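You operate a simulated robot arm through the tools that you are given. There is no shell and no other tool. Be economical: measure what you need, move in short steps, check, and stop when the job is done.

The job below is to be done with a simulated robot arm. You get a single attempt, and the scene is never put back.

TASK
Cool the plain green shell in the cradle, then lift its block out.
Fine: air on till 35 C or less, then closed; jaw open before the lift; the block goes on the clear bench space by the red shell. Set down upright: block marked two.

It is judged by the outcome, as a careful person would: the job done as asked, and still so three seconds after it is handed in. It fails if anything else is knocked over, pushed out of place, dropped, spilled or broken.

THE ROBOT
A 6-joint arm with a two-finger parallel gripper on a trunk, on a base that drives. Base frame: it is fixed to the floor where the robot stands at the start and does not move with it; the origin is under the middle of the robot, x ahead of it, y to its left, z up. Units: cm, rad, N and s.
With the tool pointing down near the work surface it reaches from about 36 to 82 cm from the robot's upright axis, wherever it stands. Its first joint turns from -2.897 to 2.897 rad. Places, roughly: clear bench space by the red shell [-50, -110, 80]; cool air valve [50, 0, 60]; cradle jaw [10, -60, 80]; red shell with the white tag [-75, -150, 100]. Payload 3.91 kg.
The tool frame sits at the grasp point between the pads (the TCP): z along the fingers, y along the line on which they close. The tips reach 3 cm beyond it. The gripper opens to 11 cm. The fingers are 2 cm wide and 1 cm thick; the gripper's body (4.8 by 11.2 cm) begins 5.5 cm behind the TCP.
Orientation is told as [roll, pitch, yaw] about the base's x, y, z axes, in that order, counted from this pose: with the fingers straight down and closing along the base's y, the tool's x points along the base's -x, its y along +y and its z along -z.

THE INTERFACE
- The arm moves only by the tool arm_command. Its argument "plan" is a list of rows, each an object of numbers (a shift or turn left out is 0, a gripper value left out holds the last): "x", "y", "z": the shift along the base's x, y, z in mm; "rx", "ry", "rz": the turn, a rotation vector about the base's x, y, z in rad. In form: [{"x": .., "y": .., "z": .., "rx": .., "ry": .., "rz": ..}, ...]. A call has 1 to 20 rows; each row shifts and turns the commanded pose from where the row before left it. "hand" is the closure in counts, from 0 (fully open) to 255 (shut), set as the call begins (left out, the last holds). Each row takes 0.2 s and may step no farther than 5 cm and 0.15 rad from the row before; otherwise, or with a gripper value out of range, the whole call is refused. A pose out of reach is approached as far as the arm can. The call stops where the force on the tool passes 90 N (or 10 N more than at its start, if that is more) or the arm is blocked; 0.2 s more then pass. Each finger travels about 4.5 cm/s and halts on what it meets, pressing with about 43 N; the grip force reading is that of the motor and also rises with nothing between the fingers. The clock runs only during rows and for 0.2 s after the last one: add rows that do not move to give the fingers time. It gives the time, the measured TCP pose, the force on the tool (base axes), the opening and the grip force at its end, in the units of the frame above (readings bear some noise), with the torque about the TCP (base axes, N m) and any sound that the robot's microphone picked up.
- Cameras (640 x 400 px; columns grow to the right, rows downward): "scene" is now at [-5.78, 6.6, 159.74]; the picture's right is [-0.97, -0.26, -0.00], its down [-0.15, 0.57, -0.81] and it looks along [0.21, -0.78, -0.59] (base axes); focal length 214 px, centre (320, 200). "wrist" rides on the gripper at [7.7, 0.7, -11.4] in the tool frame; the picture's right is [-0.09, 1.00, 0.00], its down [-0.80, -0.07, -0.59] and it looks along [-0.59, -0.05, 0.80] (tool axes); focal length 270 px, centre (320, 200). There is no depth. A picture from a camera that has moved, and an enlarged one, comes with that camera's place and axes in the base frame and with its lens. The place of the scene camera against the robot may be out by one fixed shift of up to 1.8 cm in any direction.
- capture(camera): a new picture of that camera. The clock stands still meanwhile.
- lift_body(by): slides the trunk up (or, below 0, down) by that many cm; the arm and the scene camera ride with it, the base frame stays. It gives what a move gives, with no picture.
- drive_base(legs): drives the robot by 1 to 6 legs, each [ahead, turn to the left] in cm and rad, along the robot's own axes; the way and the turn of a leg run together, so that a leg with both is an arc; at most 150 cm and 3.142 rad a leg. The arm and the cameras ride along, it lands a little off, and it stops where it bumps. It gives what a move gives.
- head_to(pan, tilt): turns the head with the scene camera to pan (to the left, within 2.705 rad either way) and tilt (down, from -0.506 to 1.204), counted from straight ahead of the robot. It gives what a move gives.
- zoom(camera, box): a new picture of the part [left, top, right, bottom] of that camera's present view, enlarged. The clock stands still meanwhile.
- sign_off(): hands the job in; it is judged then, once.

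Work in short steps. Places have to be worked out from the pictures, the camera data and where the tool is seen: move nearer, look again, correct. Check each grasp and each placing, and mend what went wrong. You have 120 turns and 90 pictures in all, those below and enlarged ones among them. Open the gripper and draw the arm clear of the work before you hand the job in, unless the task says otherwise; then end with one line.

The tools are called after ">>>" by a JSON object that holds its "op" and its "data". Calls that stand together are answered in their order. arm_command: Moves the arm, as the interface text tells. Its arguments: {"type":"object","properties":{"plan":{"type":"array"},"hand":{"type":"number"}},"required":["plan"]} The other tools are called the same way: lift_body (by) slides the trunk up or down; drive_base (legs) drives the base; head_to (pan, tilt) turns the head that bears the scene camera; capture (camera) takes a picture; zoom (camera, box) takes an enlarged picture of a part of a camera's view; sign_off () hands the job in.

At the start:

```text
time: 0.0
tcp_pos: [1.32, -41.26, 140.33]
tool_rot: [0.001, 0.001, 0.006]
wrist_force: [0.3, -0.7, 0.3]
ft_torque: [-0.01, 0.01, -0.03]
width: 10.97
grasp_force: 0.1
trunk travel left (down, up): [-55.0, 6.0]
robot x, y, heading: [0.09, -1.19, 0.005]
head pan, tilt: [-1.311, 0.625]
```

scene: 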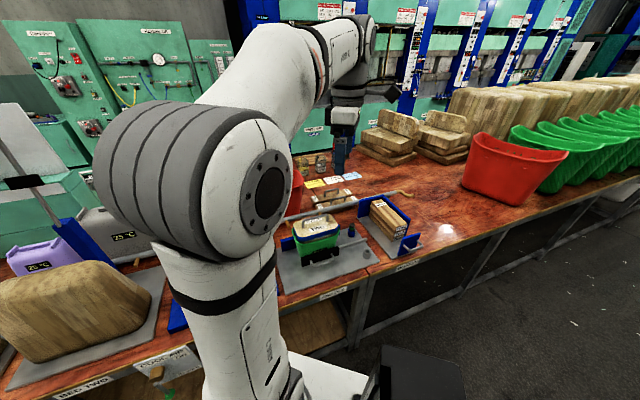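
wrist: 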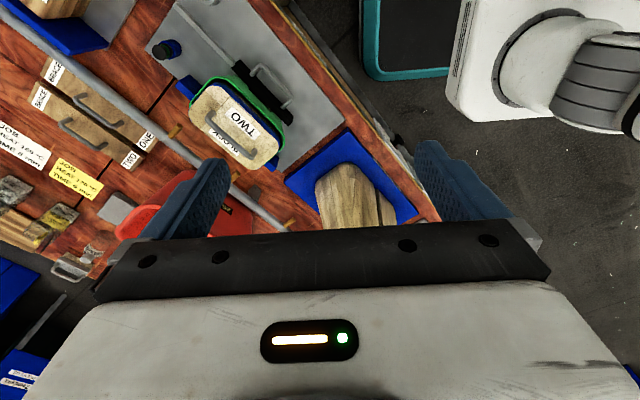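

The scene shows the cradle with a green shell and a block marked TWO, and a bench with a valve to the left. I zoom in on the cradle and look toward the valve.

>>> {"op": "zoom", "data": {"camera": "scene", "box": [260, 140, 460, 300]}}

>>> {"op": "zoom", "data": {"camera": "wrist", "box": [0, 0, 400, 250]}}

>>> {"op": "zoom", "data": {"camera": "scene", "box": [0, 200, 240, 400]}}

```text
2.50 times, centred on (360, 220) of scene
camera zoom: at [-5.78, 6.6, 159.74], right [-0.97, -0.26, 0.0], down [-0.15, 0.57, -0.81], along [0.21, -0.78, -0.59], focal length 536 px, centre (220, 150)
```

zoom: 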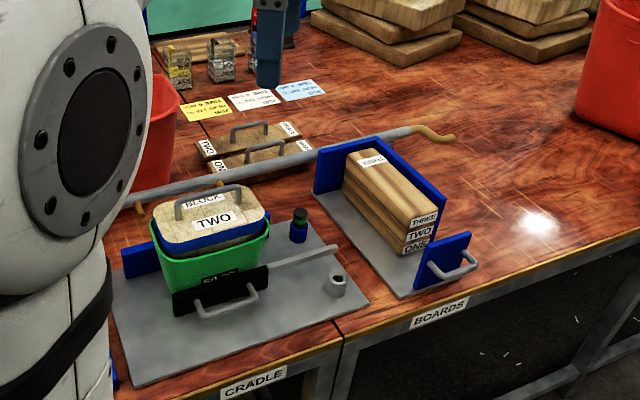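

```text
1.60 times, centred on (200, 125) of wrist
camera zoom: at [-6.55, -40.74, 151.83], right [0.08, 1.0, 0.0], down [0.8, -0.07, 0.59], along [0.59, -0.05, -0.81], focal length 432 px, centre (512, 320)
```

zoom: 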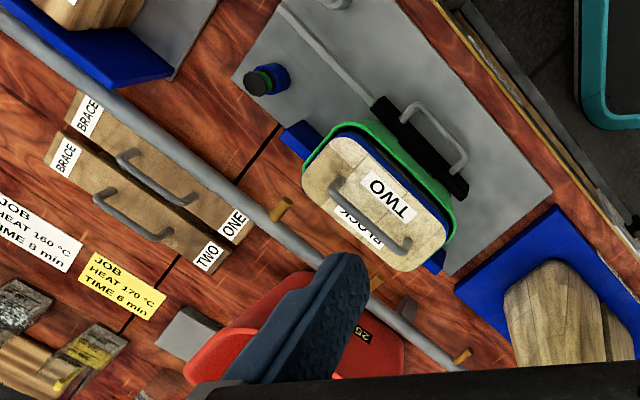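

```text
2.00 times, centred on (120, 300) of scene
camera zoom: at [-5.78, 6.6, 159.74], right [-0.97, -0.26, 0.0], down [-0.15, 0.57, -0.81], along [0.21, -0.78, -0.59], focal length 429 px, centre (720, 0)
```

zoom: 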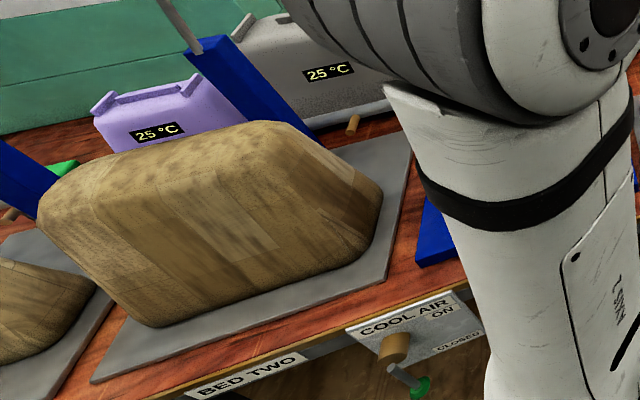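

The valve is on the bench's front under "COOL AIR ON / CLOSED", a green-tipped handle. I turn the head toward it for a clear view.

>>> {"op": "head_to", "data": {"pan": -0.3, "tilt": 0.9}}

>>> {"op": "capture", "data": {"camera": "scene"}}

>>> {"op": "head_to", "data": {"pan": -1.9, "tilt": 0.6}}

>>> {"op": "capture", "data": {"camera": "scene"}}

```text
time: 1.3
tcp_pos: [1.23, -41.25, 140.22]
tool_rot: [0.002, 0.002, 0.004]
wrist_force: [0.1, 0.0, -0.2]
ft_torque: [-0.02, -0.03, -0.01]
width: 11.0
grasp_force: 0.1
trunk travel left (down, up): [-55.0, 6.0]
robot x, y, heading: [-0.1, -0.81, -0.003]
head pan, tilt: [-0.3, 0.901]
```

```text
84 pictures are left
camera scene: at [-0.82, 12.84, 157.49], right [-0.3, -0.95, 0.0], down [-0.75, 0.23, -0.62], along [0.59, -0.18, -0.78], focal length 214 px, centre (320, 200)
```

scene: 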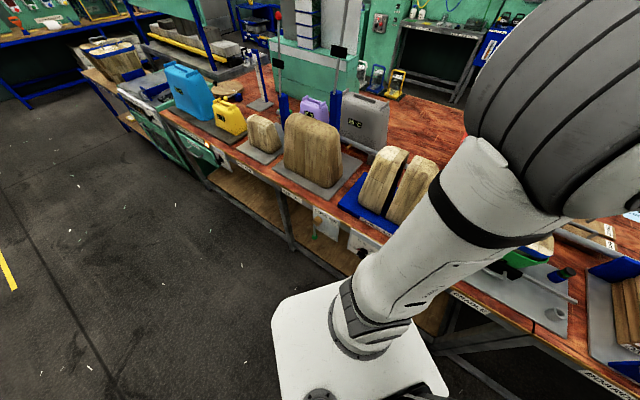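

```text
time: 2.9
tcp_pos: [1.26, -41.13, 140.37]
tool_rot: [0.002, 0.002, 0.005]
wrist_force: [0.2, 0.1, -0.7]
ft_torque: [0.0, 0.01, 0.0]
width: 10.99
grasp_force: 0.1
trunk travel left (down, up): [-55.0, 6.0]
robot x, y, heading: [-0.04, -0.85, 0.004]
head pan, tilt: [-1.901, 0.6]
```

```text
83 pictures are left
camera scene: at [-10.89, 6.71, 159.96], right [-0.95, 0.32, 0.0], down [0.18, 0.53, -0.82], along [-0.27, -0.78, -0.57], focal length 214 px, centre (320, 200)
```

scene: 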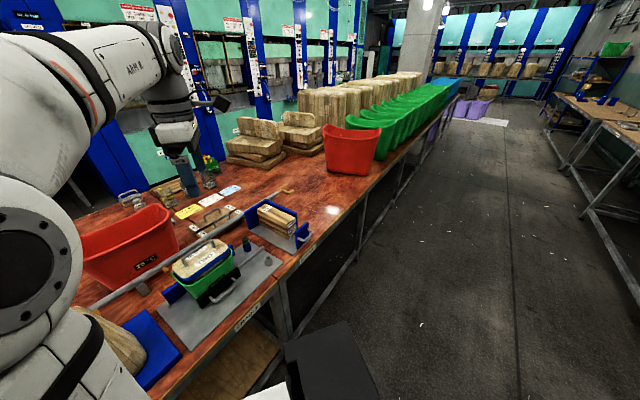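

The bench edge runs from about (50,-8) to (-65,-91). I look closely at the valve plate and cradle.

>>> {"op": "zoom", "data": {"camera": "scene", "box": [130, 220, 330, 345]}}

>>> {"op": "head_to", "data": {"pan": -0.3, "tilt": 0.9}}

>>> {"op": "zoom", "data": {"camera": "scene", "box": [280, 190, 400, 265]}}

```text
3.20 times, centred on (230, 282) of scene
camera zoom: at [-10.89, 6.71, 159.96], right [-0.95, 0.32, 0.0], down [0.18, 0.53, -0.82], along [-0.27, -0.78, -0.57], focal length 686 px, centre (608, -64)
```

zoom: 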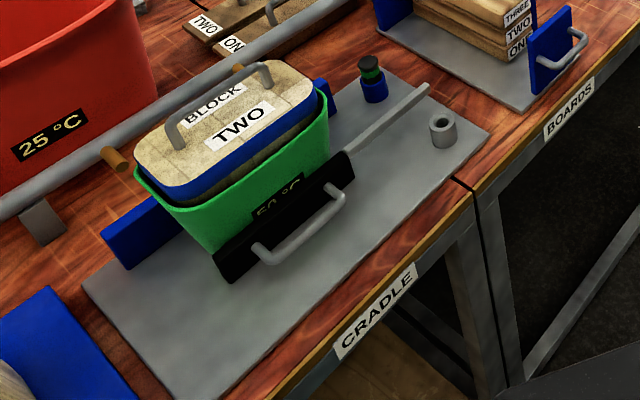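

```text
time: 4.6
tcp_pos: [1.25, -41.24, 140.35]
tool_rot: [0.001, 0.002, 0.003]
wrist_force: [0.2, -0.6, 1.0]
ft_torque: [0.0, 0.02, 0.0]
width: 11.0
grasp_force: 0.1
trunk travel left (down, up): [-55.0, 6.0]
robot x, y, heading: [0.25, -0.93, 0.006]
head pan, tilt: [-0.3, 0.901]
```

```text
5.33 times, centred on (340, 228) of scene
camera zoom: at [-0.82, 12.83, 157.49], right [-0.3, -0.95, 0.0], down [-0.75, 0.23, -0.62], along [0.59, -0.18, -0.78], focal length 1144 px, centre (213, 53)
```

zoom: 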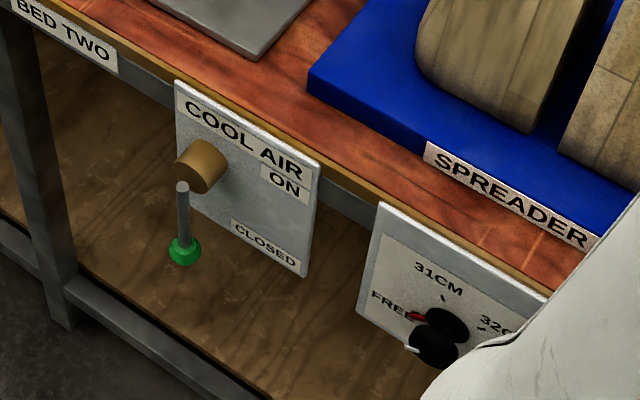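

Valve lever hangs down (closed); "ON" lies level with the hub to its right. I'll swing the arm round high to the valve side, yawing so the fingers will later close along the bench with the camera on top.

>>> {"op": "arm_command", "data": {"plan": [{"x": 43.3, "y": 3.8, "rz": 0.122}, {"x": 42.6, "y": 8.3, "rz": 0.122}, {"x": 41.5, "y": 12.7, "rz": 0.122}, {"x": 40, "y": 17, "rz": 0.122}, {"x": 38, "y": 21.1, "rz": 0.122}, {"x": 35.6, "y": 24.9, "rz": 0.122}, {"x": 32.8, "y": 28.5, "rz": 0.122}, {"x": 29.6, "y": 31.8, "rz": 0.122}, {"x": 26.1, "y": 34.7, "rz": 0.122}, {"x": 22.4, "y": 37.2, "rz": 0.122}, {"x": 18.4, "y": 39.4, "rz": 0.122}, {"x": 14.1, "y": 41.1, "rz": 0.122}, {"x": 9.8, "y": 42.3, "rz": 0.122}, {"x": 5.3, "y": 43.1, "rz": 0.122}, {"x": 0.8, "y": 43.4, "rz": 0.122}, {"x": -3.8, "y": 43.3, "rz": 0.122}, {"x": -8.3, "y": 42.6, "rz": 0.122}, {"x": -12.7, "y": 41.5, "rz": 0.122}]}}

>>> {"op": "head_to", "data": {"pan": -0.9, "tilt": 0.9}}

>>> {"op": "capture", "data": {"camera": "scene"}}

>>> {"op": "capture", "data": {"camera": "wrist"}}

```text
time: 8.4
tcp_pos: [38.77, 14.43, 140.19]
tool_rot: [0.001, 0.002, 2.204]
wrist_force: [-0.8, -0.4, -0.1]
ft_torque: [0.0, -0.02, -0.01]
width: 10.98
grasp_force: 0.2
trunk travel left (down, up): [-55.0, 6.0]
robot x, y, heading: [0.17, -1.12, -0.004]
head pan, tilt: [-0.3, 0.901]
```

```text
time: 9.4
tcp_pos: [38.72, 14.42, 140.21]
tool_rot: [0.001, 0.002, 2.201]
wrist_force: [-0.4, 0.4, -0.2]
ft_torque: [-0.02, 0.0, 0.02]
width: 10.98
grasp_force: 0.1
trunk travel left (down, up): [-55.0, 6.0]
robot x, y, heading: [-0.17, -0.8, -0.0]
head pan, tilt: [-0.901, 0.901]
```

```text
80 pictures are left
camera scene: at [-3.32, 9.17, 157.48], right [-0.78, -0.62, 0.0], down [-0.49, 0.61, -0.62], along [0.39, -0.49, -0.78], focal length 214 px, centre (320, 200)
```

scene: 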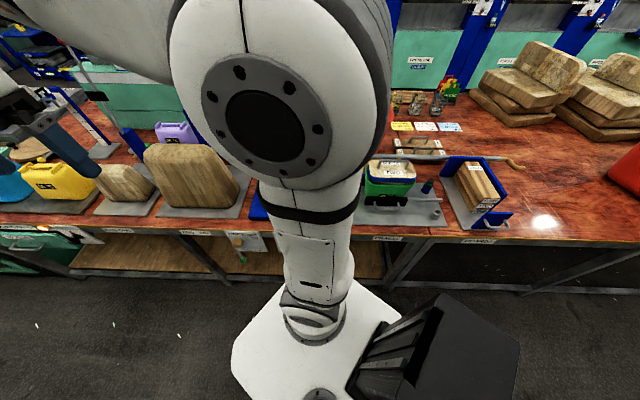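

```text
79 pictures are left
camera wrist: at [42.66, 7.72, 151.77], right [-0.86, -0.52, 0.0], down [-0.41, 0.69, 0.59], along [-0.31, 0.51, -0.81], focal length 270 px, centre (320, 200)
```

wrist: 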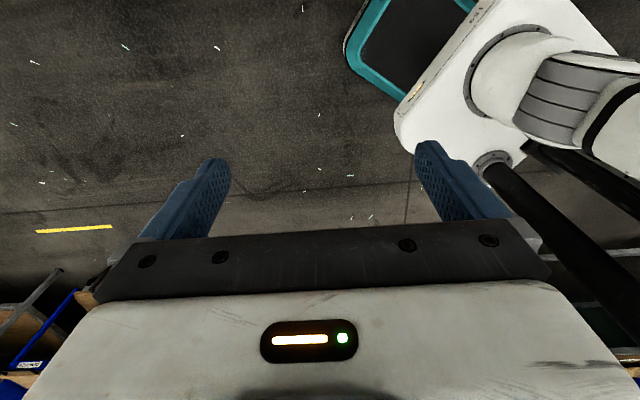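

Bench direction is u=(-.80,-.60), with its front face about 35.6 cm from the robot axis. I lower the trunk, then tip the tool level, pointing into the bench.

>>> {"op": "lift_body", "data": {"by": -35}}

>>> {"op": "arm_command", "data": {"plan": [{"z": -20, "rx": -0.1052, "ry": -0.0779}, {"z": -20, "rx": -0.1052, "ry": -0.0779}, {"z": -20, "rx": -0.1052, "ry": -0.0779}, {"z": -20, "rx": -0.1052, "ry": -0.0779}, {"z": -20, "rx": -0.1052, "ry": -0.0779}, {"z": -20, "rx": -0.1052, "ry": -0.0779}, {"z": -20, "rx": -0.1052, "ry": -0.0779}, {"z": -20, "rx": -0.1052, "ry": -0.0779}, {"z": -20, "rx": -0.1052, "ry": -0.0779}, {"z": -20, "rx": -0.1052, "ry": -0.0779}, {"z": -20, "rx": -0.1052, "ry": -0.0779}, {"z": -20, "rx": -0.1052, "ry": -0.0779}]}}

>>> {"op": "capture", "data": {"camera": "wrist"}}

>>> {"op": "capture", "data": {"camera": "scene"}}

```text
time: 12.8
tcp_pos: [38.76, 14.41, 105.21]
tool_rot: [0.003, 0.002, 2.202]
wrist_force: [-0.4, 0.7, -0.3]
ft_torque: [0.0, 0.0, 0.02]
width: 10.97
grasp_force: 0.0
trunk travel left (down, up): [-20.0, 41.0]
robot x, y, heading: [0.14, -0.93, 0.001]
head pan, tilt: [-0.901, 0.901]
```

```text
time: 15.4
tcp_pos: [38.82, 14.28, 81.5]
tool_rot: [-2.044, 1.562, 0.159]
wrist_force: [-0.7, 0.1, -0.3]
ft_torque: [-0.01, 0.03, 0.05]
width: 11.0
grasp_force: 0.1
trunk travel left (down, up): [-20.0, 41.0]
robot x, y, heading: [0.16, -0.81, 0.001]
head pan, tilt: [-0.901, 0.901]
```

```text
78 pictures are left
camera wrist: at [31.28, 23.06, 89.14], right [-0.8, -0.59, -0.1], down [-0.29, 0.52, -0.8], along [0.52, -0.62, -0.59], focal length 270 px, centre (320, 200)
```

wrist: 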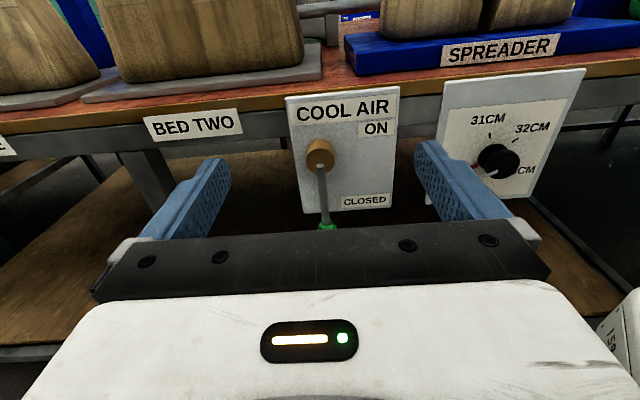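

```text
77 pictures are left
camera scene: at [-3.35, 9.13, 122.49], right [-0.78, -0.62, 0.0], down [-0.49, 0.61, -0.62], along [0.39, -0.49, -0.78], focal length 214 px, centre (320, 200)
```

scene: 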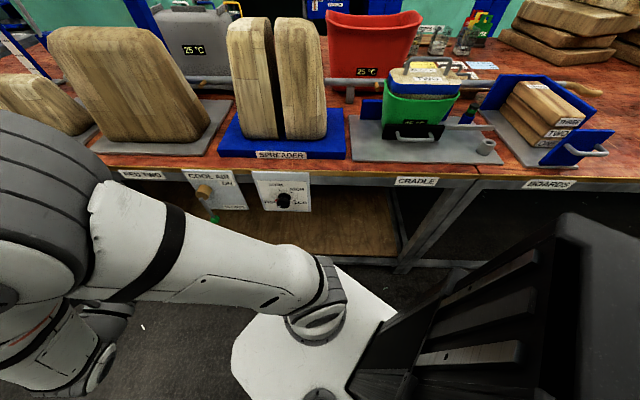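

Two views put the hub front near (50.7,-1.6,74) and the lever ball near z 60; the tool is well aligned. I part-close the fingers to ~4 cm, drop to the lever's mid height and come closer.

>>> {"op": "arm_command", "data": {"hand": 160, "plan": [{"z": -41}, {"z": -41}, {"z": -41}, {"z": -41}, {"x": 20.6, "y": -27.9}, {"x": 20.6, "y": -27.9}, {"x": 20.6, "y": -27.9}, {}]}}

>>> {"op": "capture", "data": {"camera": "wrist"}}

>>> {"op": "zoom", "data": {"camera": "scene", "box": [120, 150, 320, 275]}}

```text
time: 17.2
tcp_pos: [45.19, 5.91, 64.77]
tool_rot: [-1.878, 1.564, 0.328]
wrist_force: [-1.0, -0.5, 0.1]
ft_torque: [-0.02, -0.01, 0.02]
width: 4.1
grasp_force: 0.1
trunk travel left (down, up): [-20.0, 41.0]
robot x, y, heading: [0.15, -1.05, -0.002]
head pan, tilt: [-0.901, 0.901]
```

```text
76 pictures are left
camera wrist: at [37.66, 14.55, 72.55], right [-0.8, -0.59, -0.09], down [-0.29, 0.52, -0.8], along [0.52, -0.61, -0.59], focal length 270 px, centre (320, 200)
```

wrist: 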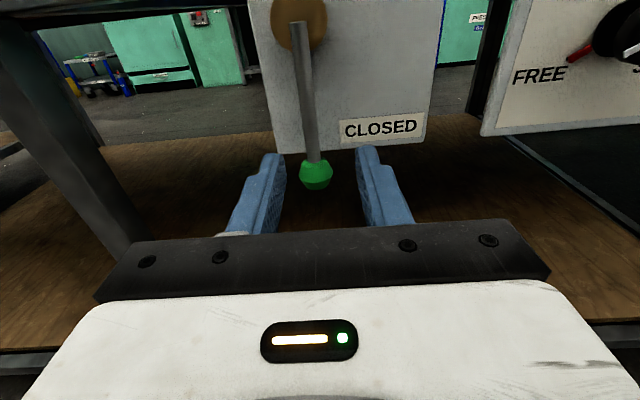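

```text
3.20 times, centred on (220, 212) of scene
camera zoom: at [-3.31, 9.16, 122.48], right [-0.78, -0.62, 0.0], down [-0.49, 0.61, -0.62], along [0.39, -0.49, -0.78], focal length 686 px, centre (640, 160)
```

zoom: 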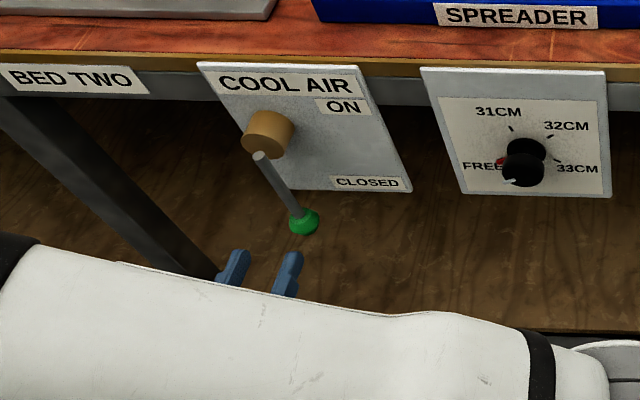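

The ball is at about (50.1,-0.2,61), the hub axis at z≈72.5, and the lever is centred between the fingers. I move in 7.4 cm to straddle the stem and narrow the gap.

>>> {"op": "arm_command", "data": {"plan": [{"x": 22, "y": -29.8}, {"x": 22, "y": -29.8}, {}]}}

>>> {"op": "arm_command", "data": {"hand": 205, "plan": [{}, {}, {}]}}

>>> {"op": "capture", "data": {"camera": "wrist"}}

```text
time: 18.0
tcp_pos: [49.68, -0.16, 65.05]
tool_rot: [-1.899, 1.563, 0.307]
wrist_force: [-0.3, 0.6, 0.0]
ft_torque: [0.0, 0.01, -0.02]
width: 4.12
grasp_force: 0.1
trunk travel left (down, up): [-20.0, 41.0]
robot x, y, heading: [0.04, -0.8, 0.001]
head pan, tilt: [-0.901, 0.901]
```

```text
time: 18.8
tcp_pos: [49.57, -0.04, 65.01]
tool_rot: [-1.894, 1.563, 0.312]
wrist_force: [3.4, 1.0, -0.2]
ft_torque: [0.0, 0.05, 0.04]
width: 2.3
grasp_force: 1.8
trunk travel left (down, up): [-20.0, 41.0]
robot x, y, heading: [0.1, -1.22, -0.006]
head pan, tilt: [-0.901, 0.901]
```

```text
74 pictures are left
camera wrist: at [42.07, 8.63, 72.75], right [-0.8, -0.59, -0.09], down [-0.29, 0.52, -0.8], along [0.52, -0.61, -0.59], focal length 270 px, centre (320, 200)
```

wrist: 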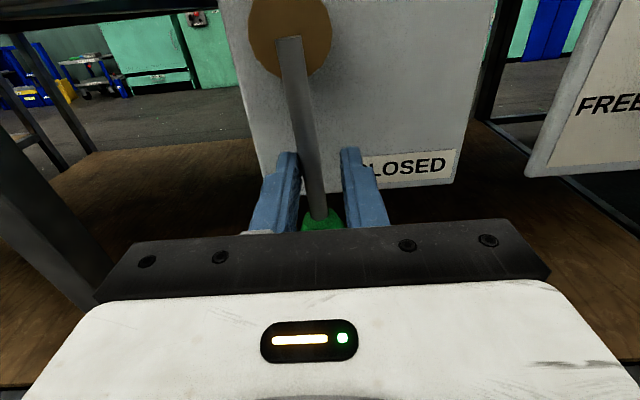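

The stem is caged between the fingers. I swing the lever 90° to the right toward ON, turning the tool with it.

>>> {"op": "arm_command", "data": {"plan": [{"x": -8.2, "y": -6.1, "z": 0.7, "rx": -0.0779, "ry": 0.1052}, {"x": -8.0, "y": -6.0, "z": 2.0, "rx": -0.0779, "ry": 0.1052}, {"x": -7.8, "y": -5.7, "z": 3.3, "rx": -0.0779, "ry": 0.1052}, {"x": -7.4, "y": -5.4, "z": 4.5, "rx": -0.0779, "ry": 0.1052}, {"x": -6.8, "y": -5.0, "z": 5.7, "rx": -0.0779, "ry": 0.1052}, {"x": -6.2, "y": -4.6, "z": 6.7, "rx": -0.0779, "ry": 0.1052}]}}

>>> {"op": "capture", "data": {"camera": "wrist"}}

```text
time: 20.2
tcp_pos: [45.15, -3.05, 66.91]
tool_rot: [1.575, 0.789, -2.504]
wrist_force: [2.5, 2.5, -1.8]
ft_torque: [0.0, 0.06, 0.06]
width: 2.33
grasp_force: 1.7
trunk travel left (down, up): [-20.0, 41.0]
robot x, y, heading: [0.27, -1.16, 0.002]
head pan, tilt: [-0.901, 0.901]
```

```text
73 pictures are left
camera wrist: at [42.02, 8.89, 73.06], right [-0.62, -0.46, 0.64], down [-0.77, 0.17, -0.62], along [0.17, -0.87, -0.46], focal length 270 px, centre (320, 200)
```

wrist: 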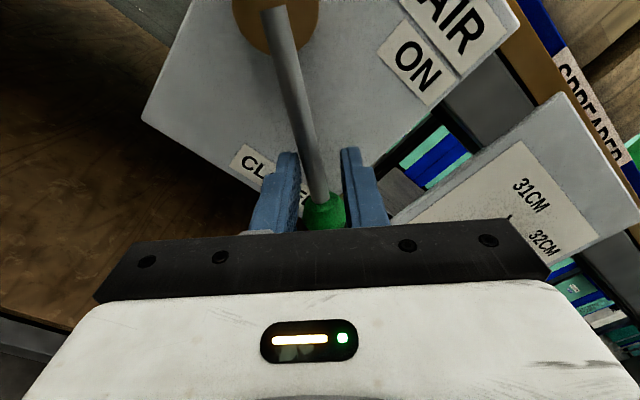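

The lever follows freely. I complete the quarter turn.

>>> {"op": "arm_command", "data": {"plan": [{"x": -5.4, "y": -4.0, "z": 7.7, "rx": -0.0779, "ry": 0.1052}, {"x": -4.6, "y": -3.4, "z": 8.5, "rx": -0.0779, "ry": 0.1052}, {"x": -3.6, "y": -2.7, "z": 9.1, "rx": -0.0779, "ry": 0.1052}, {"x": -2.6, "y": -1.9, "z": 9.7, "rx": -0.0779, "ry": 0.1052}, {"x": -1.6, "y": -1.2, "z": 10, "rx": -0.0779, "ry": 0.1052}, {"x": -0.5, "y": -0.4, "z": 10.2, "rx": -0.0779, "ry": 0.1052}]}}

>>> {"op": "capture", "data": {"camera": "wrist"}}

>>> {"op": "capture", "data": {"camera": "scene"}}

```text
time: 21.6
tcp_pos: [43.95, -4.14, 72.23]
tool_rot: [1.569, 0.001, -2.505]
wrist_force: [-3.2, -2.5, -12.3]
ft_torque: [0.18, 0.23, -0.11]
width: 2.8
grasp_force: 6.5
out of reach, approached as far as the arm can: row 4, 5, 6
trunk travel left (down, up): [-20.0, 41.0]
robot x, y, heading: [-0.05, -1.01, -0.004]
head pan, tilt: [-0.901, 0.901]
```

```text
72 pictures are left
camera wrist: at [43.3, 9.64, 73.11], right [-0.07, -0.05, 1.0], down [-1.0, 0.0, -0.07], along [0.0, -1.0, -0.05], focal length 270 px, centre (320, 200)
```

wrist: 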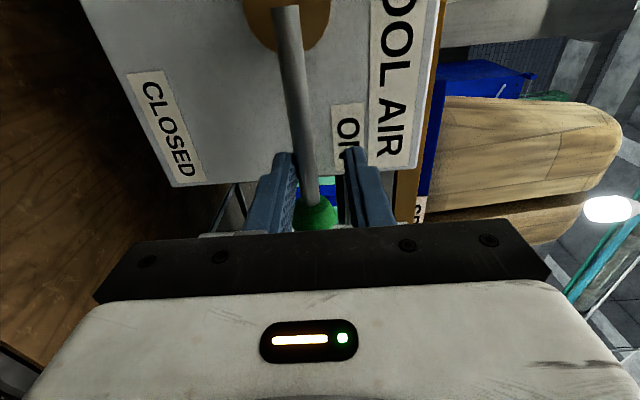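

```text
71 pictures are left
camera scene: at [-3.26, 9.14, 122.46], right [-0.78, -0.62, 0.0], down [-0.49, 0.61, -0.62], along [0.39, -0.49, -0.78], focal length 214 px, centre (320, 200)
```

scene: 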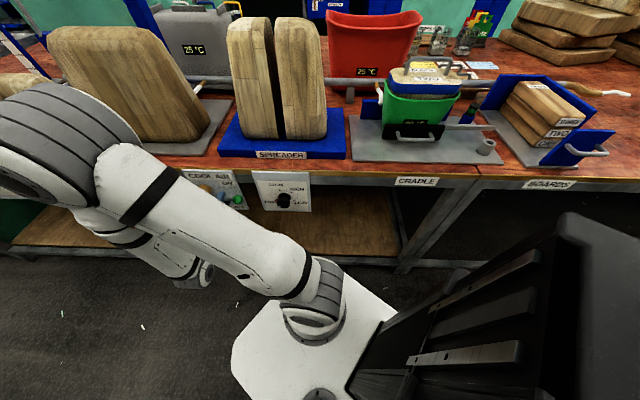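

The lever now points at ON, with force suggesting its stop. I check the shell's temperature display and wait in place.

>>> {"op": "zoom", "data": {"camera": "scene", "box": [345, 50, 535, 170]}}

>>> {"op": "arm_command", "data": {"plan": [{}, {}, {}, {}, {}, {}, {}, {}, {}, {}]}}

>>> {"op": "zoom", "data": {"camera": "scene", "box": [345, 50, 535, 170]}}

```text
3.33 times, centred on (440, 110) of scene
camera zoom: at [-3.26, 9.14, 122.46], right [-0.78, -0.62, 0.0], down [-0.49, 0.61, -0.62], along [0.39, -0.49, -0.78], focal length 715 px, centre (-80, 500)
```

zoom: 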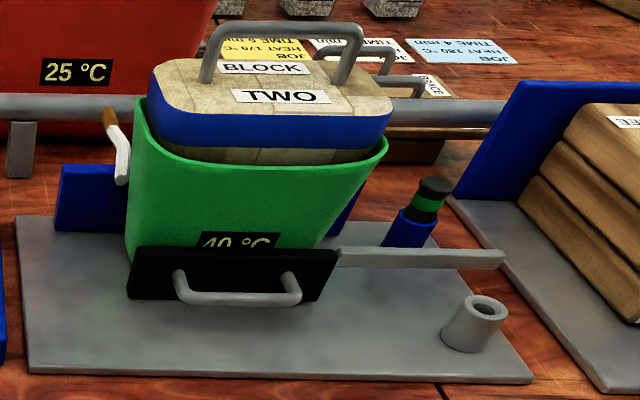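

```text
time: 23.8
tcp_pos: [44.08, -4.09, 72.29]
tool_rot: [1.572, 0.006, -2.504]
wrist_force: [-4.9, -1.6, -15.8]
ft_torque: [0.24, 0.39, -0.13]
width: 2.95
grasp_force: 7.8
trunk travel left (down, up): [-20.0, 41.0]
robot x, y, heading: [-0.17, -1.0, 0.003]
head pan, tilt: [-0.901, 0.901]
```

```text
3.33 times, centred on (440, 110) of scene
camera zoom: at [-3.26, 9.13, 122.48], right [-0.78, -0.62, 0.0], down [-0.49, 0.61, -0.62], along [0.39, -0.49, -0.78], focal length 715 px, centre (-80, 500)
```

zoom: 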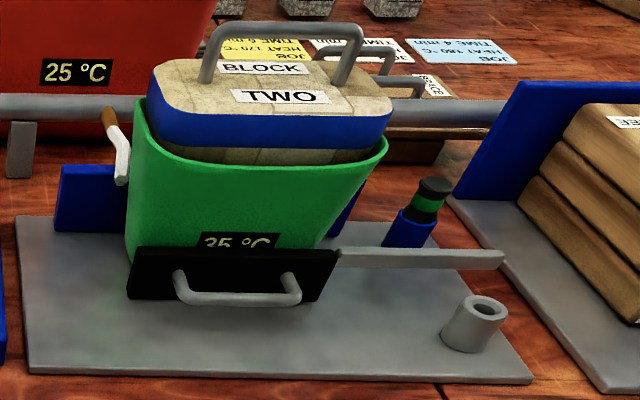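

It reads 35 °C and is still falling. I now reverse the swing to close the valve.

>>> {"op": "arm_command", "data": {"plan": [{"x": 0.5, "y": 0.4, "z": -10.2, "rx": 0.0779, "ry": -0.1052}, {"x": 1.6, "y": 1.2, "z": -10, "rx": 0.0779, "ry": -0.1052}, {"x": 2.6, "y": 1.9, "z": -9.7, "rx": 0.0779, "ry": -0.1052}, {"x": 3.6, "y": 2.7, "z": -9.1, "rx": 0.0779, "ry": -0.1052}, {"x": 4.6, "y": 3.4, "z": -8.5, "rx": 0.0779, "ry": -0.1052}, {"x": 5.4, "y": 4.0, "z": -7.7, "rx": 0.0779, "ry": -0.1052}, {"x": 6.2, "y": 4.6, "z": -6.7, "rx": 0.0779, "ry": -0.1052}, {"x": 6.8, "y": 5.0, "z": -5.7, "rx": 0.0779, "ry": -0.1052}, {"x": 7.4, "y": 5.4, "z": -4.5, "rx": 0.0779, "ry": -0.1052}, {"x": 7.8, "y": 5.7, "z": -3.3, "rx": 0.0779, "ry": -0.1052}, {"x": 8.0, "y": 6.0, "z": -2.0, "rx": 0.0779, "ry": -0.1052}, {"x": 8.2, "y": 6.1, "z": -0.7, "rx": 0.0779, "ry": -0.1052}, {"x": 4, "y": 3}, {}]}}

>>> {"op": "capture", "data": {"camera": "wrist"}}

>>> {"op": "capture", "data": {"camera": "scene"}}

>>> {"op": "zoom", "data": {"camera": "scene", "box": [345, 50, 535, 170]}}

```text
time: 26.8
tcp_pos: [50.95, 0.93, 64.66]
tool_rot: [-1.877, 1.564, 0.326]
wrist_force: [-16.1, -4.9, -0.3]
ft_torque: [-0.06, 0.01, -0.48]
width: 2.95
grasp_force: 7.9
trunk travel left (down, up): [-20.0, 41.0]
robot x, y, heading: [0.14, -0.65, -0.001]
head pan, tilt: [-0.901, 0.901]
```

```text
68 pictures are left
camera wrist: at [43.4, 9.73, 72.39], right [-0.8, -0.59, -0.09], down [-0.29, 0.52, -0.8], along [0.52, -0.62, -0.59], focal length 270 px, centre (320, 200)
```

wrist: 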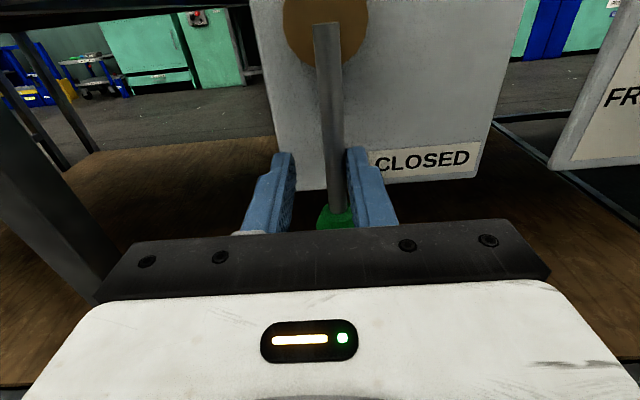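

```text
67 pictures are left
camera scene: at [-3.44, 9.13, 122.48], right [-0.78, -0.62, 0.0], down [-0.49, 0.61, -0.62], along [0.39, -0.49, -0.78], focal length 214 px, centre (320, 200)
```

scene: 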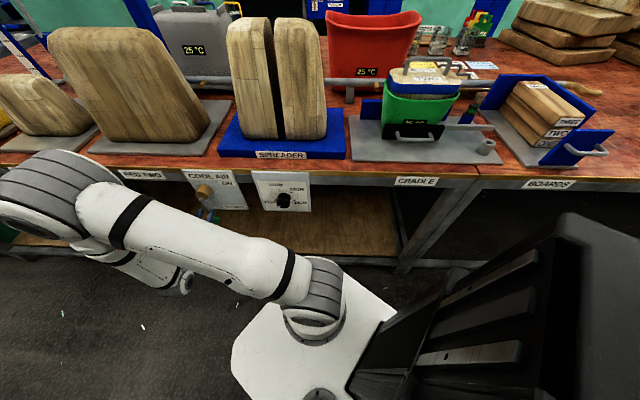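

```text
3.33 times, centred on (440, 110) of scene
camera zoom: at [-3.44, 9.13, 122.48], right [-0.78, -0.62, 0.0], down [-0.49, 0.61, -0.62], along [0.39, -0.49, -0.78], focal length 715 px, centre (-80, 500)
```

zoom: 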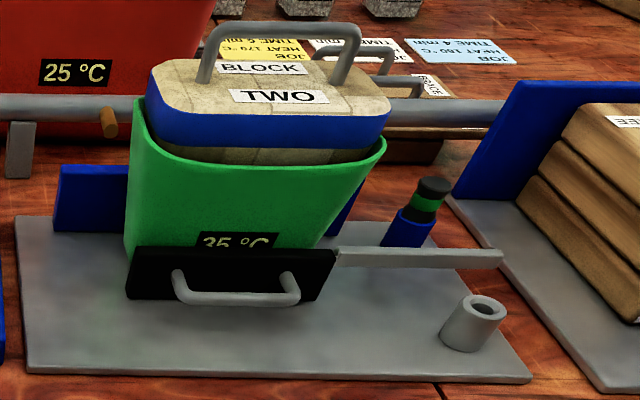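

The jet is gone, so the valve is closed. I zoom hard on the display to make sure of the reading.

>>> {"op": "zoom", "data": {"camera": "scene", "box": [396, 112, 436, 137]}}

```text
16.00 times, centred on (416, 124) of scene
camera zoom: at [-3.44, 9.13, 122.48], right [-0.78, -0.62, 0.0], down [-0.49, 0.61, -0.62], along [0.39, -0.49, -0.78], focal length 3432 px, centre (-1216, 1408)
```

zoom: 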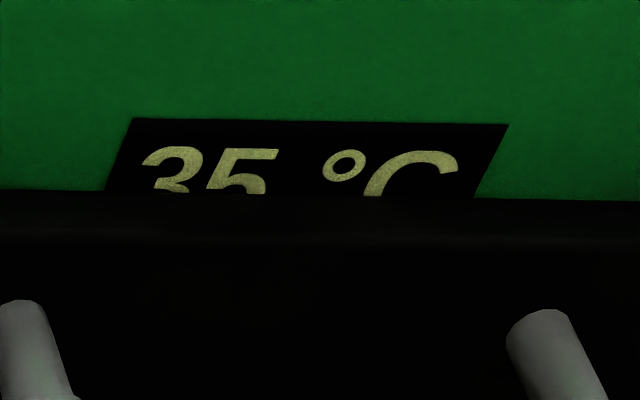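

It says 35, but the readings seen (50, 40, 35) might be rounded coarsely, so I'll open the air once more for margin: recentre on the lever, swing to ON.

>>> {"op": "arm_command", "data": {"plan": [{"x": -9.6, "y": -7.2, "z": 3}, {"x": -8.2, "y": -6.1, "z": 0.7, "rx": -0.0779, "ry": 0.1052}, {"x": -8.0, "y": -6.0, "z": 2.0, "rx": -0.0779, "ry": 0.1052}, {"x": -7.8, "y": -5.7, "z": 3.3, "rx": -0.0779, "ry": 0.1052}, {"x": -7.4, "y": -5.4, "z": 4.5, "rx": -0.0779, "ry": 0.1052}, {"x": -6.8, "y": -5.0, "z": 5.7, "rx": -0.0779, "ry": 0.1052}, {"x": -6.2, "y": -4.6, "z": 6.7, "rx": -0.0779, "ry": 0.1052}, {"x": -5.4, "y": -4.0, "z": 7.7, "rx": -0.0779, "ry": 0.1052}, {"x": -4.6, "y": -3.4, "z": 8.5, "rx": -0.0779, "ry": 0.1052}, {"x": -3.6, "y": -2.7, "z": 9.1, "rx": -0.0779, "ry": 0.1052}, {"x": -2.6, "y": -1.9, "z": 9.7, "rx": -0.0779, "ry": 0.1052}, {"x": -1.6, "y": -1.2, "z": 10, "rx": -0.0779, "ry": 0.1052}, {}, {}, {}, {}, {}]}}

>>> {"op": "zoom", "data": {"camera": "scene", "box": [345, 80, 535, 200]}}

```text
time: 30.4
tcp_pos: [44.04, -4.24, 71.46]
tool_rot: [1.572, 0.139, -2.505]
wrist_force: [0.0, 0.0, -1.8]
ft_torque: [0.03, 0.08, -0.02]
width: 2.27
grasp_force: 1.5
out of reach, approached as far as the arm can: row 12
trunk travel left (down, up): [-20.0, 41.0]
robot x, y, heading: [0.2, -0.96, 0.001]
head pan, tilt: [-0.901, 0.901]
```

```text
3.33 times, centred on (440, 140) of scene
camera zoom: at [-3.3, 9.16, 122.49], right [-0.78, -0.62, 0.0], down [-0.49, 0.61, -0.62], along [0.39, -0.49, -0.78], focal length 715 px, centre (-80, 400)
```

zoom: 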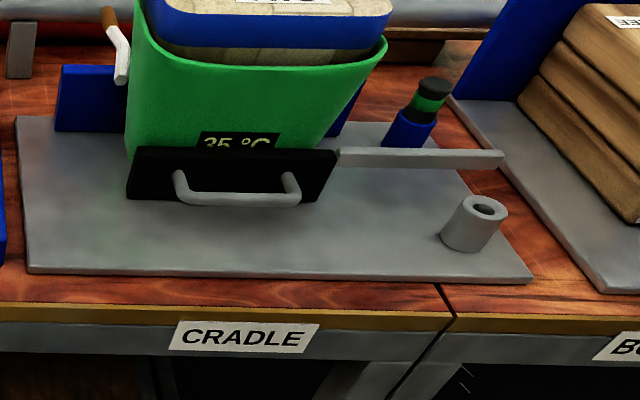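

The jet is on and it still shows 35, so the display is coarse. I hold on a few seconds more.

>>> {"op": "arm_command", "data": {"plan": [{}, {}, {}, {}, {}, {}, {}, {}, {}, {}, {}, {}, {}, {}, {}]}}

>>> {"op": "zoom", "data": {"camera": "scene", "box": [345, 80, 535, 200]}}

```text
time: 33.6
tcp_pos: [43.95, -4.14, 71.51]
tool_rot: [1.571, 0.136, -2.505]
wrist_force: [0.8, -0.6, -2.0]
ft_torque: [0.03, 0.02, 0.02]
width: 2.23
grasp_force: 0.6
trunk travel left (down, up): [-20.0, 41.0]
robot x, y, heading: [0.01, -0.95, 0.001]
head pan, tilt: [-0.901, 0.901]
```

```text
3.33 times, centred on (440, 140) of scene
camera zoom: at [-3.3, 9.16, 122.48], right [-0.78, -0.62, 0.0], down [-0.49, 0.61, -0.62], along [0.39, -0.49, -0.78], focal length 715 px, centre (-80, 400)
```

zoom: 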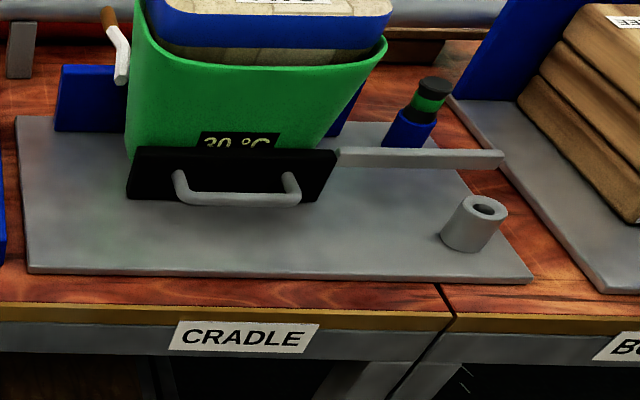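

Now 30 °C shown, safely below 35. I close the valve again.

>>> {"op": "arm_command", "data": {"plan": [{"x": 1.6, "y": 1.2, "z": -10, "rx": 0.0779, "ry": -0.1052}, {"x": 2.6, "y": 1.9, "z": -9.7, "rx": 0.0779, "ry": -0.1052}, {"x": 3.6, "y": 2.7, "z": -9.1, "rx": 0.0779, "ry": -0.1052}, {"x": 4.6, "y": 3.4, "z": -8.5, "rx": 0.0779, "ry": -0.1052}, {"x": 5.4, "y": 4.0, "z": -7.7, "rx": 0.0779, "ry": -0.1052}, {"x": 6.2, "y": 4.6, "z": -6.7, "rx": 0.0779, "ry": -0.1052}, {"x": 6.8, "y": 5.0, "z": -5.7, "rx": 0.0779, "ry": -0.1052}, {"x": 7.4, "y": 5.4, "z": -4.5, "rx": 0.0779, "ry": -0.1052}, {"x": 7.8, "y": 5.7, "z": -3.3, "rx": 0.0779, "ry": -0.1052}, {"x": 8.0, "y": 6.0, "z": -2.0, "rx": 0.0779, "ry": -0.1052}, {"x": 8.2, "y": 6.1, "z": -0.7, "rx": 0.0779, "ry": -0.1052}, {"x": 8, "y": 6}, {}]}}

>>> {"op": "capture", "data": {"camera": "wrist"}}

>>> {"op": "zoom", "data": {"camera": "scene", "box": [345, 50, 535, 170]}}

```text
time: 36.4
tcp_pos: [51.05, 0.86, 64.87]
tool_rot: [-1.782, 1.566, 0.423]
wrist_force: [-16.1, -6.5, -4.6]
ft_torque: [0.08, 0.07, -0.45]
width: 2.97
grasp_force: 8.3
trunk travel left (down, up): [-20.0, 41.0]
robot x, y, heading: [0.1, -0.62, 0.0]
head pan, tilt: [-0.901, 0.901]
```

```text
62 pictures are left
camera wrist: at [43.52, 9.62, 72.61], right [-0.8, -0.59, -0.09], down [-0.29, 0.52, -0.8], along [0.52, -0.62, -0.59], focal length 270 px, centre (320, 200)
```

wrist: 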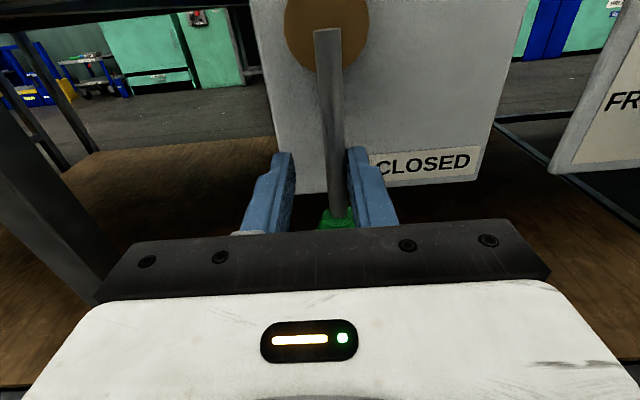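

```text
3.33 times, centred on (440, 110) of scene
camera zoom: at [-3.41, 9.12, 122.48], right [-0.78, -0.62, 0.0], down [-0.49, 0.61, -0.62], along [0.39, -0.49, -0.78], focal length 715 px, centre (-80, 500)
```

zoom: 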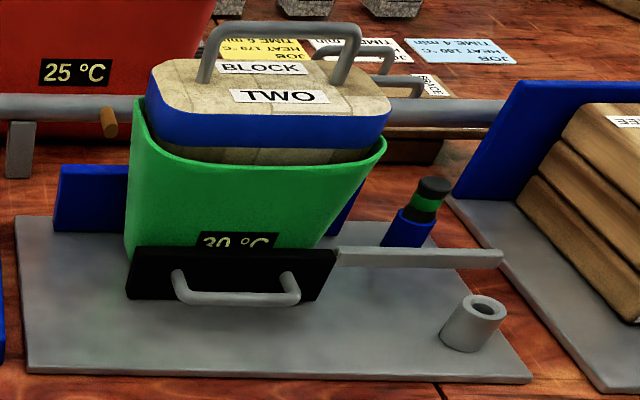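

Valve closed with 30 °C shown. I recentre, back out from the lever and raise, tipping the tool back down.

>>> {"op": "arm_command", "data": {"hand": 180, "plan": [{"x": -8, "y": -6}, {"x": -22.6, "y": 30.6}, {"x": -22.6, "y": 30.6}, {"x": -22.6, "y": 30.6}, {"x": -22.6, "y": 30.6}, {"z": 45}, {"z": 45}, {"z": 45}, {"z": 45}, {}]}}

>>> {"op": "capture", "data": {"camera": "wrist"}}

>>> {"op": "arm_command", "data": {"hand": 0, "plan": [{"z": 20, "rx": 0.1052, "ry": 0.0779}, {"z": 20, "rx": 0.1052, "ry": 0.0779}, {"z": 20, "rx": 0.1052, "ry": 0.0779}, {"z": 20, "rx": 0.1052, "ry": 0.0779}, {"z": 20, "rx": 0.1052, "ry": 0.0779}, {"z": 20, "rx": 0.1052, "ry": 0.0779}, {"z": 20, "rx": 0.1052, "ry": 0.0779}, {"z": 20, "rx": 0.1052, "ry": 0.0779}, {"z": 20, "rx": 0.1052, "ry": 0.0779}, {"z": 20, "rx": 0.1052, "ry": 0.0779}, {"z": 20, "rx": 0.1052, "ry": 0.0779}, {"z": 20, "rx": 0.1052, "ry": 0.0779}]}}

>>> {"op": "lift_body", "data": {"by": 35}}

```text
time: 38.6
tcp_pos: [41.15, 12.43, 82.94]
tool_rot: [-1.989, 1.562, 0.217]
wrist_force: [0.3, 0.2, -0.4]
ft_torque: [0.02, 0.02, 0.0]
width: 3.21
grasp_force: 0.1
trunk travel left (down, up): [-20.0, 41.0]
robot x, y, heading: [0.17, -0.59, 0.0]
head pan, tilt: [-0.901, 0.901]
```

```text
60 pictures are left
camera wrist: at [33.51, 21.12, 90.73], right [-0.8, -0.59, -0.09], down [-0.29, 0.52, -0.8], along [0.52, -0.62, -0.59], focal length 270 px, centre (320, 200)
```

wrist: 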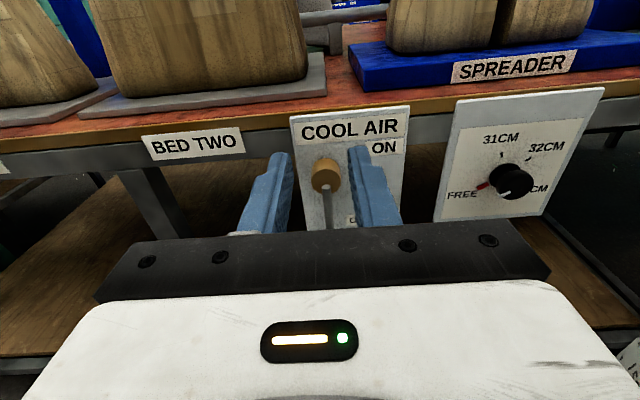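

```text
time: 41.2
tcp_pos: [41.35, 12.49, 106.57]
tool_rot: [0.002, 0.0, 2.202]
wrist_force: [-0.6, 0.1, 0.8]
ft_torque: [-0.01, -0.01, 0.03]
width: 11.02
grasp_force: 0.1
trunk travel left (down, up): [-20.0, 41.0]
robot x, y, heading: [0.16, -0.76, -0.001]
head pan, tilt: [-0.901, 0.901]
```

```text
time: 44.6
tcp_pos: [41.52, 12.5, 141.5]
tool_rot: [0.001, 0.002, 2.201]
wrist_force: [-0.3, 0.4, -0.1]
ft_torque: [0.0, -0.02, 0.01]
width: 10.99
grasp_force: 0.1
trunk travel left (down, up): [-55.0, 6.0]
robot x, y, heading: [0.33, -0.98, 0.002]
head pan, tilt: [-0.901, 0.901]
```

I swing the arm back over the cradle side, ending with the tool yawed so the fingers close perpendicular to the bench edge.

>>> {"op": "arm_command", "data": {"plan": [{"x": 12.7, "y": -41.5, "rz": -0.087}, {"x": 8.3, "y": -42.6, "rz": -0.087}, {"x": 3.8, "y": -43.3, "rz": -0.087}, {"x": -0.8, "y": -43.4, "rz": -0.087}, {"x": -5.3, "y": -43.1, "rz": -0.087}, {"x": -9.8, "y": -42.3, "rz": -0.087}, {"x": -14.1, "y": -41.1, "rz": -0.087}, {"x": -18.4, "y": -39.4, "rz": -0.087}, {"x": -22.4, "y": -37.2, "rz": -0.087}, {"x": -26.1, "y": -34.7, "rz": -0.087}, {"x": -29.6, "y": -31.8, "rz": -0.087}, {"x": -32.8, "y": -28.5, "rz": -0.087}, {"x": -35.6, "y": -24.9, "rz": -0.087}, {"x": -38, "y": -21.1, "rz": -0.087}, {"x": -40, "y": -17, "rz": -0.087}, {"x": -41.5, "y": -12.7, "rz": -0.087}, {"x": -42.6, "y": -8.3, "rz": -0.087}, {"x": -43.3, "y": -3.8, "rz": -0.087}]}}

>>> {"op": "capture", "data": {"camera": "wrist"}}

```text
time: 48.5
tcp_pos: [3.66, -43.56, 141.58]
tool_rot: [0.002, 0.002, 0.634]
wrist_force: [0.5, 0.8, 0.2]
ft_torque: [0.03, 0.01, -0.01]
width: 11.0
grasp_force: 0.1
trunk travel left (down, up): [-55.0, 6.0]
robot x, y, heading: [-0.01, -0.88, -0.002]
head pan, tilt: [-0.901, 0.901]
```

```text
59 pictures are left
camera wrist: at [-2.95, -47.7, 153.12], right [-0.52, 0.85, 0.0], down [0.69, 0.42, 0.59], along [0.51, 0.31, -0.81], focal length 270 px, centre (320, 200)
```

wrist: 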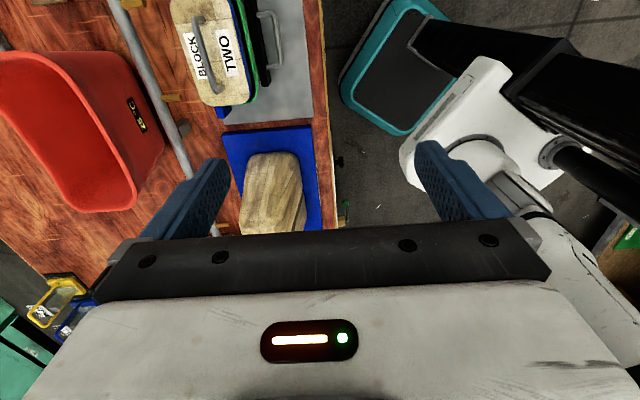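

I move along the bench and lower so the wrist camera sees the whole cradle.

>>> {"op": "arm_command", "data": {"plan": [{"x": -13.2, "y": -28, "z": -25}, {"x": -13.2, "y": -28, "z": -25}, {"x": -13.2, "y": -28, "z": -25}, {"x": -13.2, "y": -28, "z": -25}, {"x": -13.2, "y": -28, "z": -25}, {"x": -13.2, "y": -28, "z": -25}, {"x": -13.2, "y": -28, "z": -25}, {"x": -13.2, "y": -28, "z": -25}]}}

>>> {"op": "capture", "data": {"camera": "wrist"}}

>>> {"op": "head_to", "data": {"pan": -1.3, "tilt": 0.8}}

>>> {"op": "capture", "data": {"camera": "scene"}}

```text
time: 50.2
tcp_pos: [-6.94, -65.79, 121.63]
tool_rot: [0.001, 0.003, 0.636]
wrist_force: [-0.8, 0.9, 0.1]
ft_torque: [0.01, -0.01, -0.01]
width: 10.98
grasp_force: 0.0
trunk travel left (down, up): [-55.0, 6.0]
robot x, y, heading: [0.59, -1.17, -0.0]
head pan, tilt: [-0.901, 0.901]
```

```text
58 pictures are left
camera wrist: at [-13.66, -69.82, 133.12], right [-0.52, 0.85, 0.0], down [0.69, 0.42, 0.59], along [0.51, 0.31, -0.81], focal length 270 px, centre (320, 200)
```

wrist: 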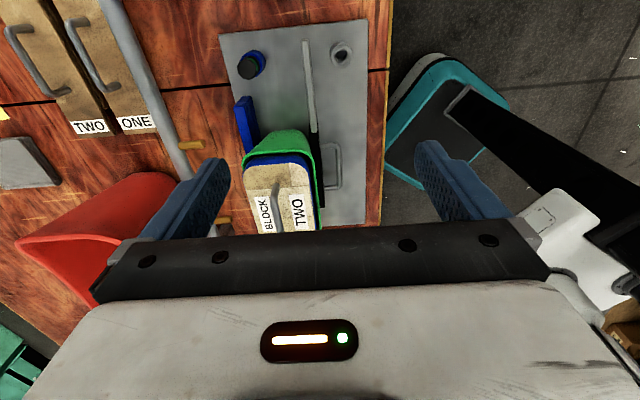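

```text
time: 51.1
tcp_pos: [-6.95, -65.53, 121.85]
tool_rot: [0.002, 0.003, 0.636]
wrist_force: [0.1, 1.0, -0.3]
ft_torque: [-0.01, -0.04, -0.01]
width: 10.99
grasp_force: 0.0
trunk travel left (down, up): [-55.0, 6.0]
robot x, y, heading: [0.04, -0.84, -0.003]
head pan, tilt: [-1.3, 0.799]
```

```text
57 pictures are left
camera scene: at [-5.87, 7.31, 158.27], right [-0.96, -0.27, 0.0], down [-0.19, 0.69, -0.7], along [0.19, -0.67, -0.72], focal length 214 px, centre (320, 200)
```

scene: 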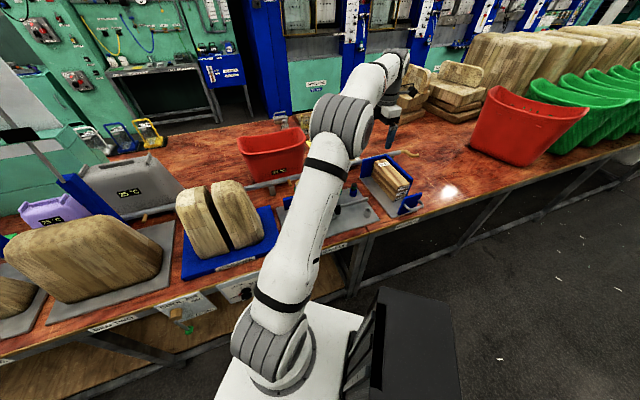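

I zoom on the cradle mechanism in the wrist view.

>>> {"op": "zoom", "data": {"camera": "wrist", "box": [210, 10, 400, 235]}}

```text
1.78 times, centred on (305, 122) of wrist
camera zoom: at [-13.58, -69.65, 133.23], right [-0.52, 0.85, 0.0], down [0.69, 0.42, 0.59], along [0.51, 0.31, -0.81], focal length 480 px, centre (347, 338)
```

zoom: 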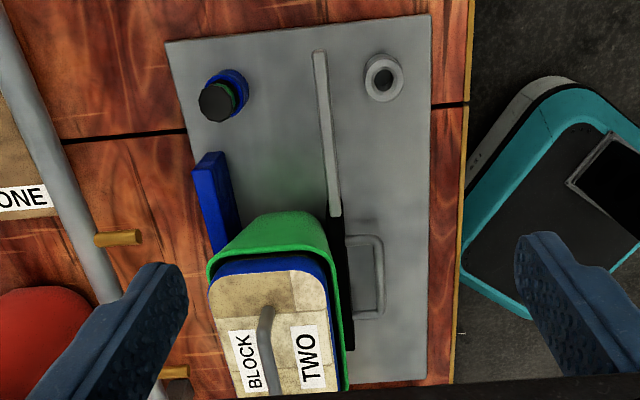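

The jaw bar (z≈85) is free; its pin sits parked in the blue socket, so the jaw should pull out toward the aisle. Handle bar is near (8.2,-52,83.4). I'll hook one finger behind it: fingers opened to ~9 cm, hover first at z 100.

>>> {"op": "arm_command", "data": {"hand": 46, "plan": [{"x": 26.1, "y": 32.8}, {"x": 26.1, "y": 32.8}, {"x": 26.1, "y": 32.8}, {"x": 26.1, "y": 32.8}, {"x": 26.1, "y": 32.8}, {"z": -43.6}, {"z": -43.6}, {"z": -43.6}, {"z": -43.6}, {"z": -43.6}, {}]}}

>>> {"op": "capture", "data": {"camera": "wrist"}}

>>> {"op": "capture", "data": {"camera": "scene"}}

```text
time: 53.5
tcp_pos: [6.3, -48.96, 99.86]
tool_rot: [0.0, 0.002, 0.637]
wrist_force: [0.4, -0.6, -0.6]
ft_torque: [0.01, 0.02, 0.0]
width: 9.03
grasp_force: 0.1
trunk travel left (down, up): [-55.0, 6.0]
robot x, y, heading: [-0.0, -0.64, 0.0]
head pan, tilt: [-1.3, 0.799]
```

```text
55 pictures are left
camera wrist: at [-0.33, -53.1, 111.44], right [-0.52, 0.85, 0.0], down [0.69, 0.42, 0.59], along [0.51, 0.31, -0.81], focal length 270 px, centre (320, 200)
```

wrist: 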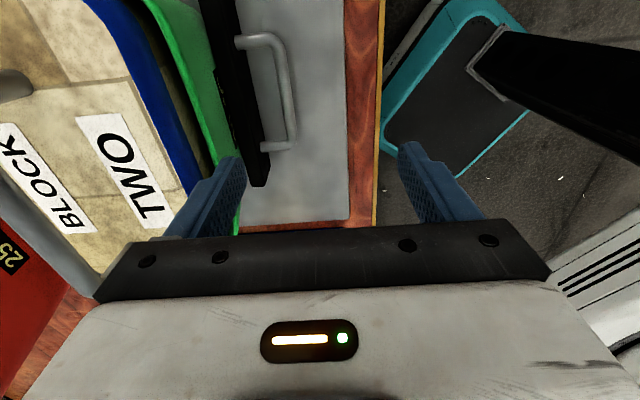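

```text
54 pictures are left
camera scene: at [-5.88, 7.29, 158.28], right [-0.96, -0.27, 0.0], down [-0.19, 0.69, -0.7], along [0.19, -0.67, -0.72], focal length 214 px, centre (320, 200)
```

scene: 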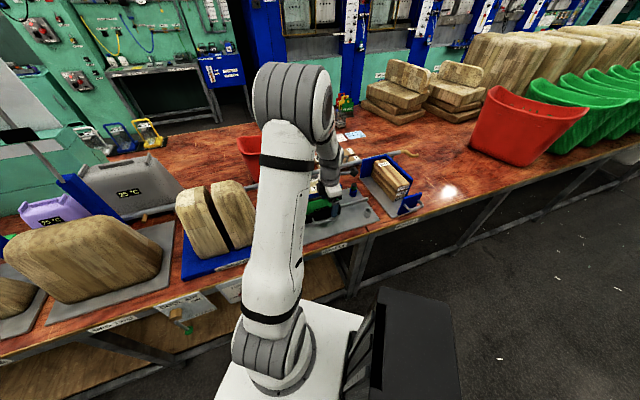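

The view confirms the handle bar at n≈46.8 with the pad face at 49.9; the inner finger will drop into that gap. I nudge 3 mm and descend.

>>> {"op": "arm_command", "data": {"plan": [{"x": 2, "y": -2.7}, {"z": -35}, {"z": -35}, {"z": -25}, {}]}}

>>> {"op": "capture", "data": {"camera": "wrist"}}

```text
time: 54.7
tcp_pos: [6.7, -49.49, 90.36]
tool_rot: [0.001, 0.003, 0.638]
wrist_force: [-0.2, -0.2, -0.6]
ft_torque: [-0.01, 0.02, -0.01]
width: 9.01
grasp_force: 0.0
trunk travel left (down, up): [-55.0, 6.0]
robot x, y, heading: [0.24, -0.99, 0.004]
head pan, tilt: [-1.3, 0.799]
```

```text
53 pictures are left
camera wrist: at [0.0, -53.56, 101.91], right [-0.52, 0.85, 0.0], down [0.69, 0.42, 0.59], along [0.51, 0.31, -0.81], focal length 270 px, centre (320, 200)
```

wrist: 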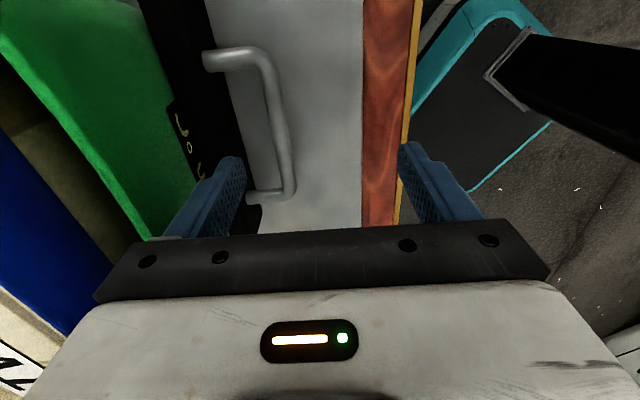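

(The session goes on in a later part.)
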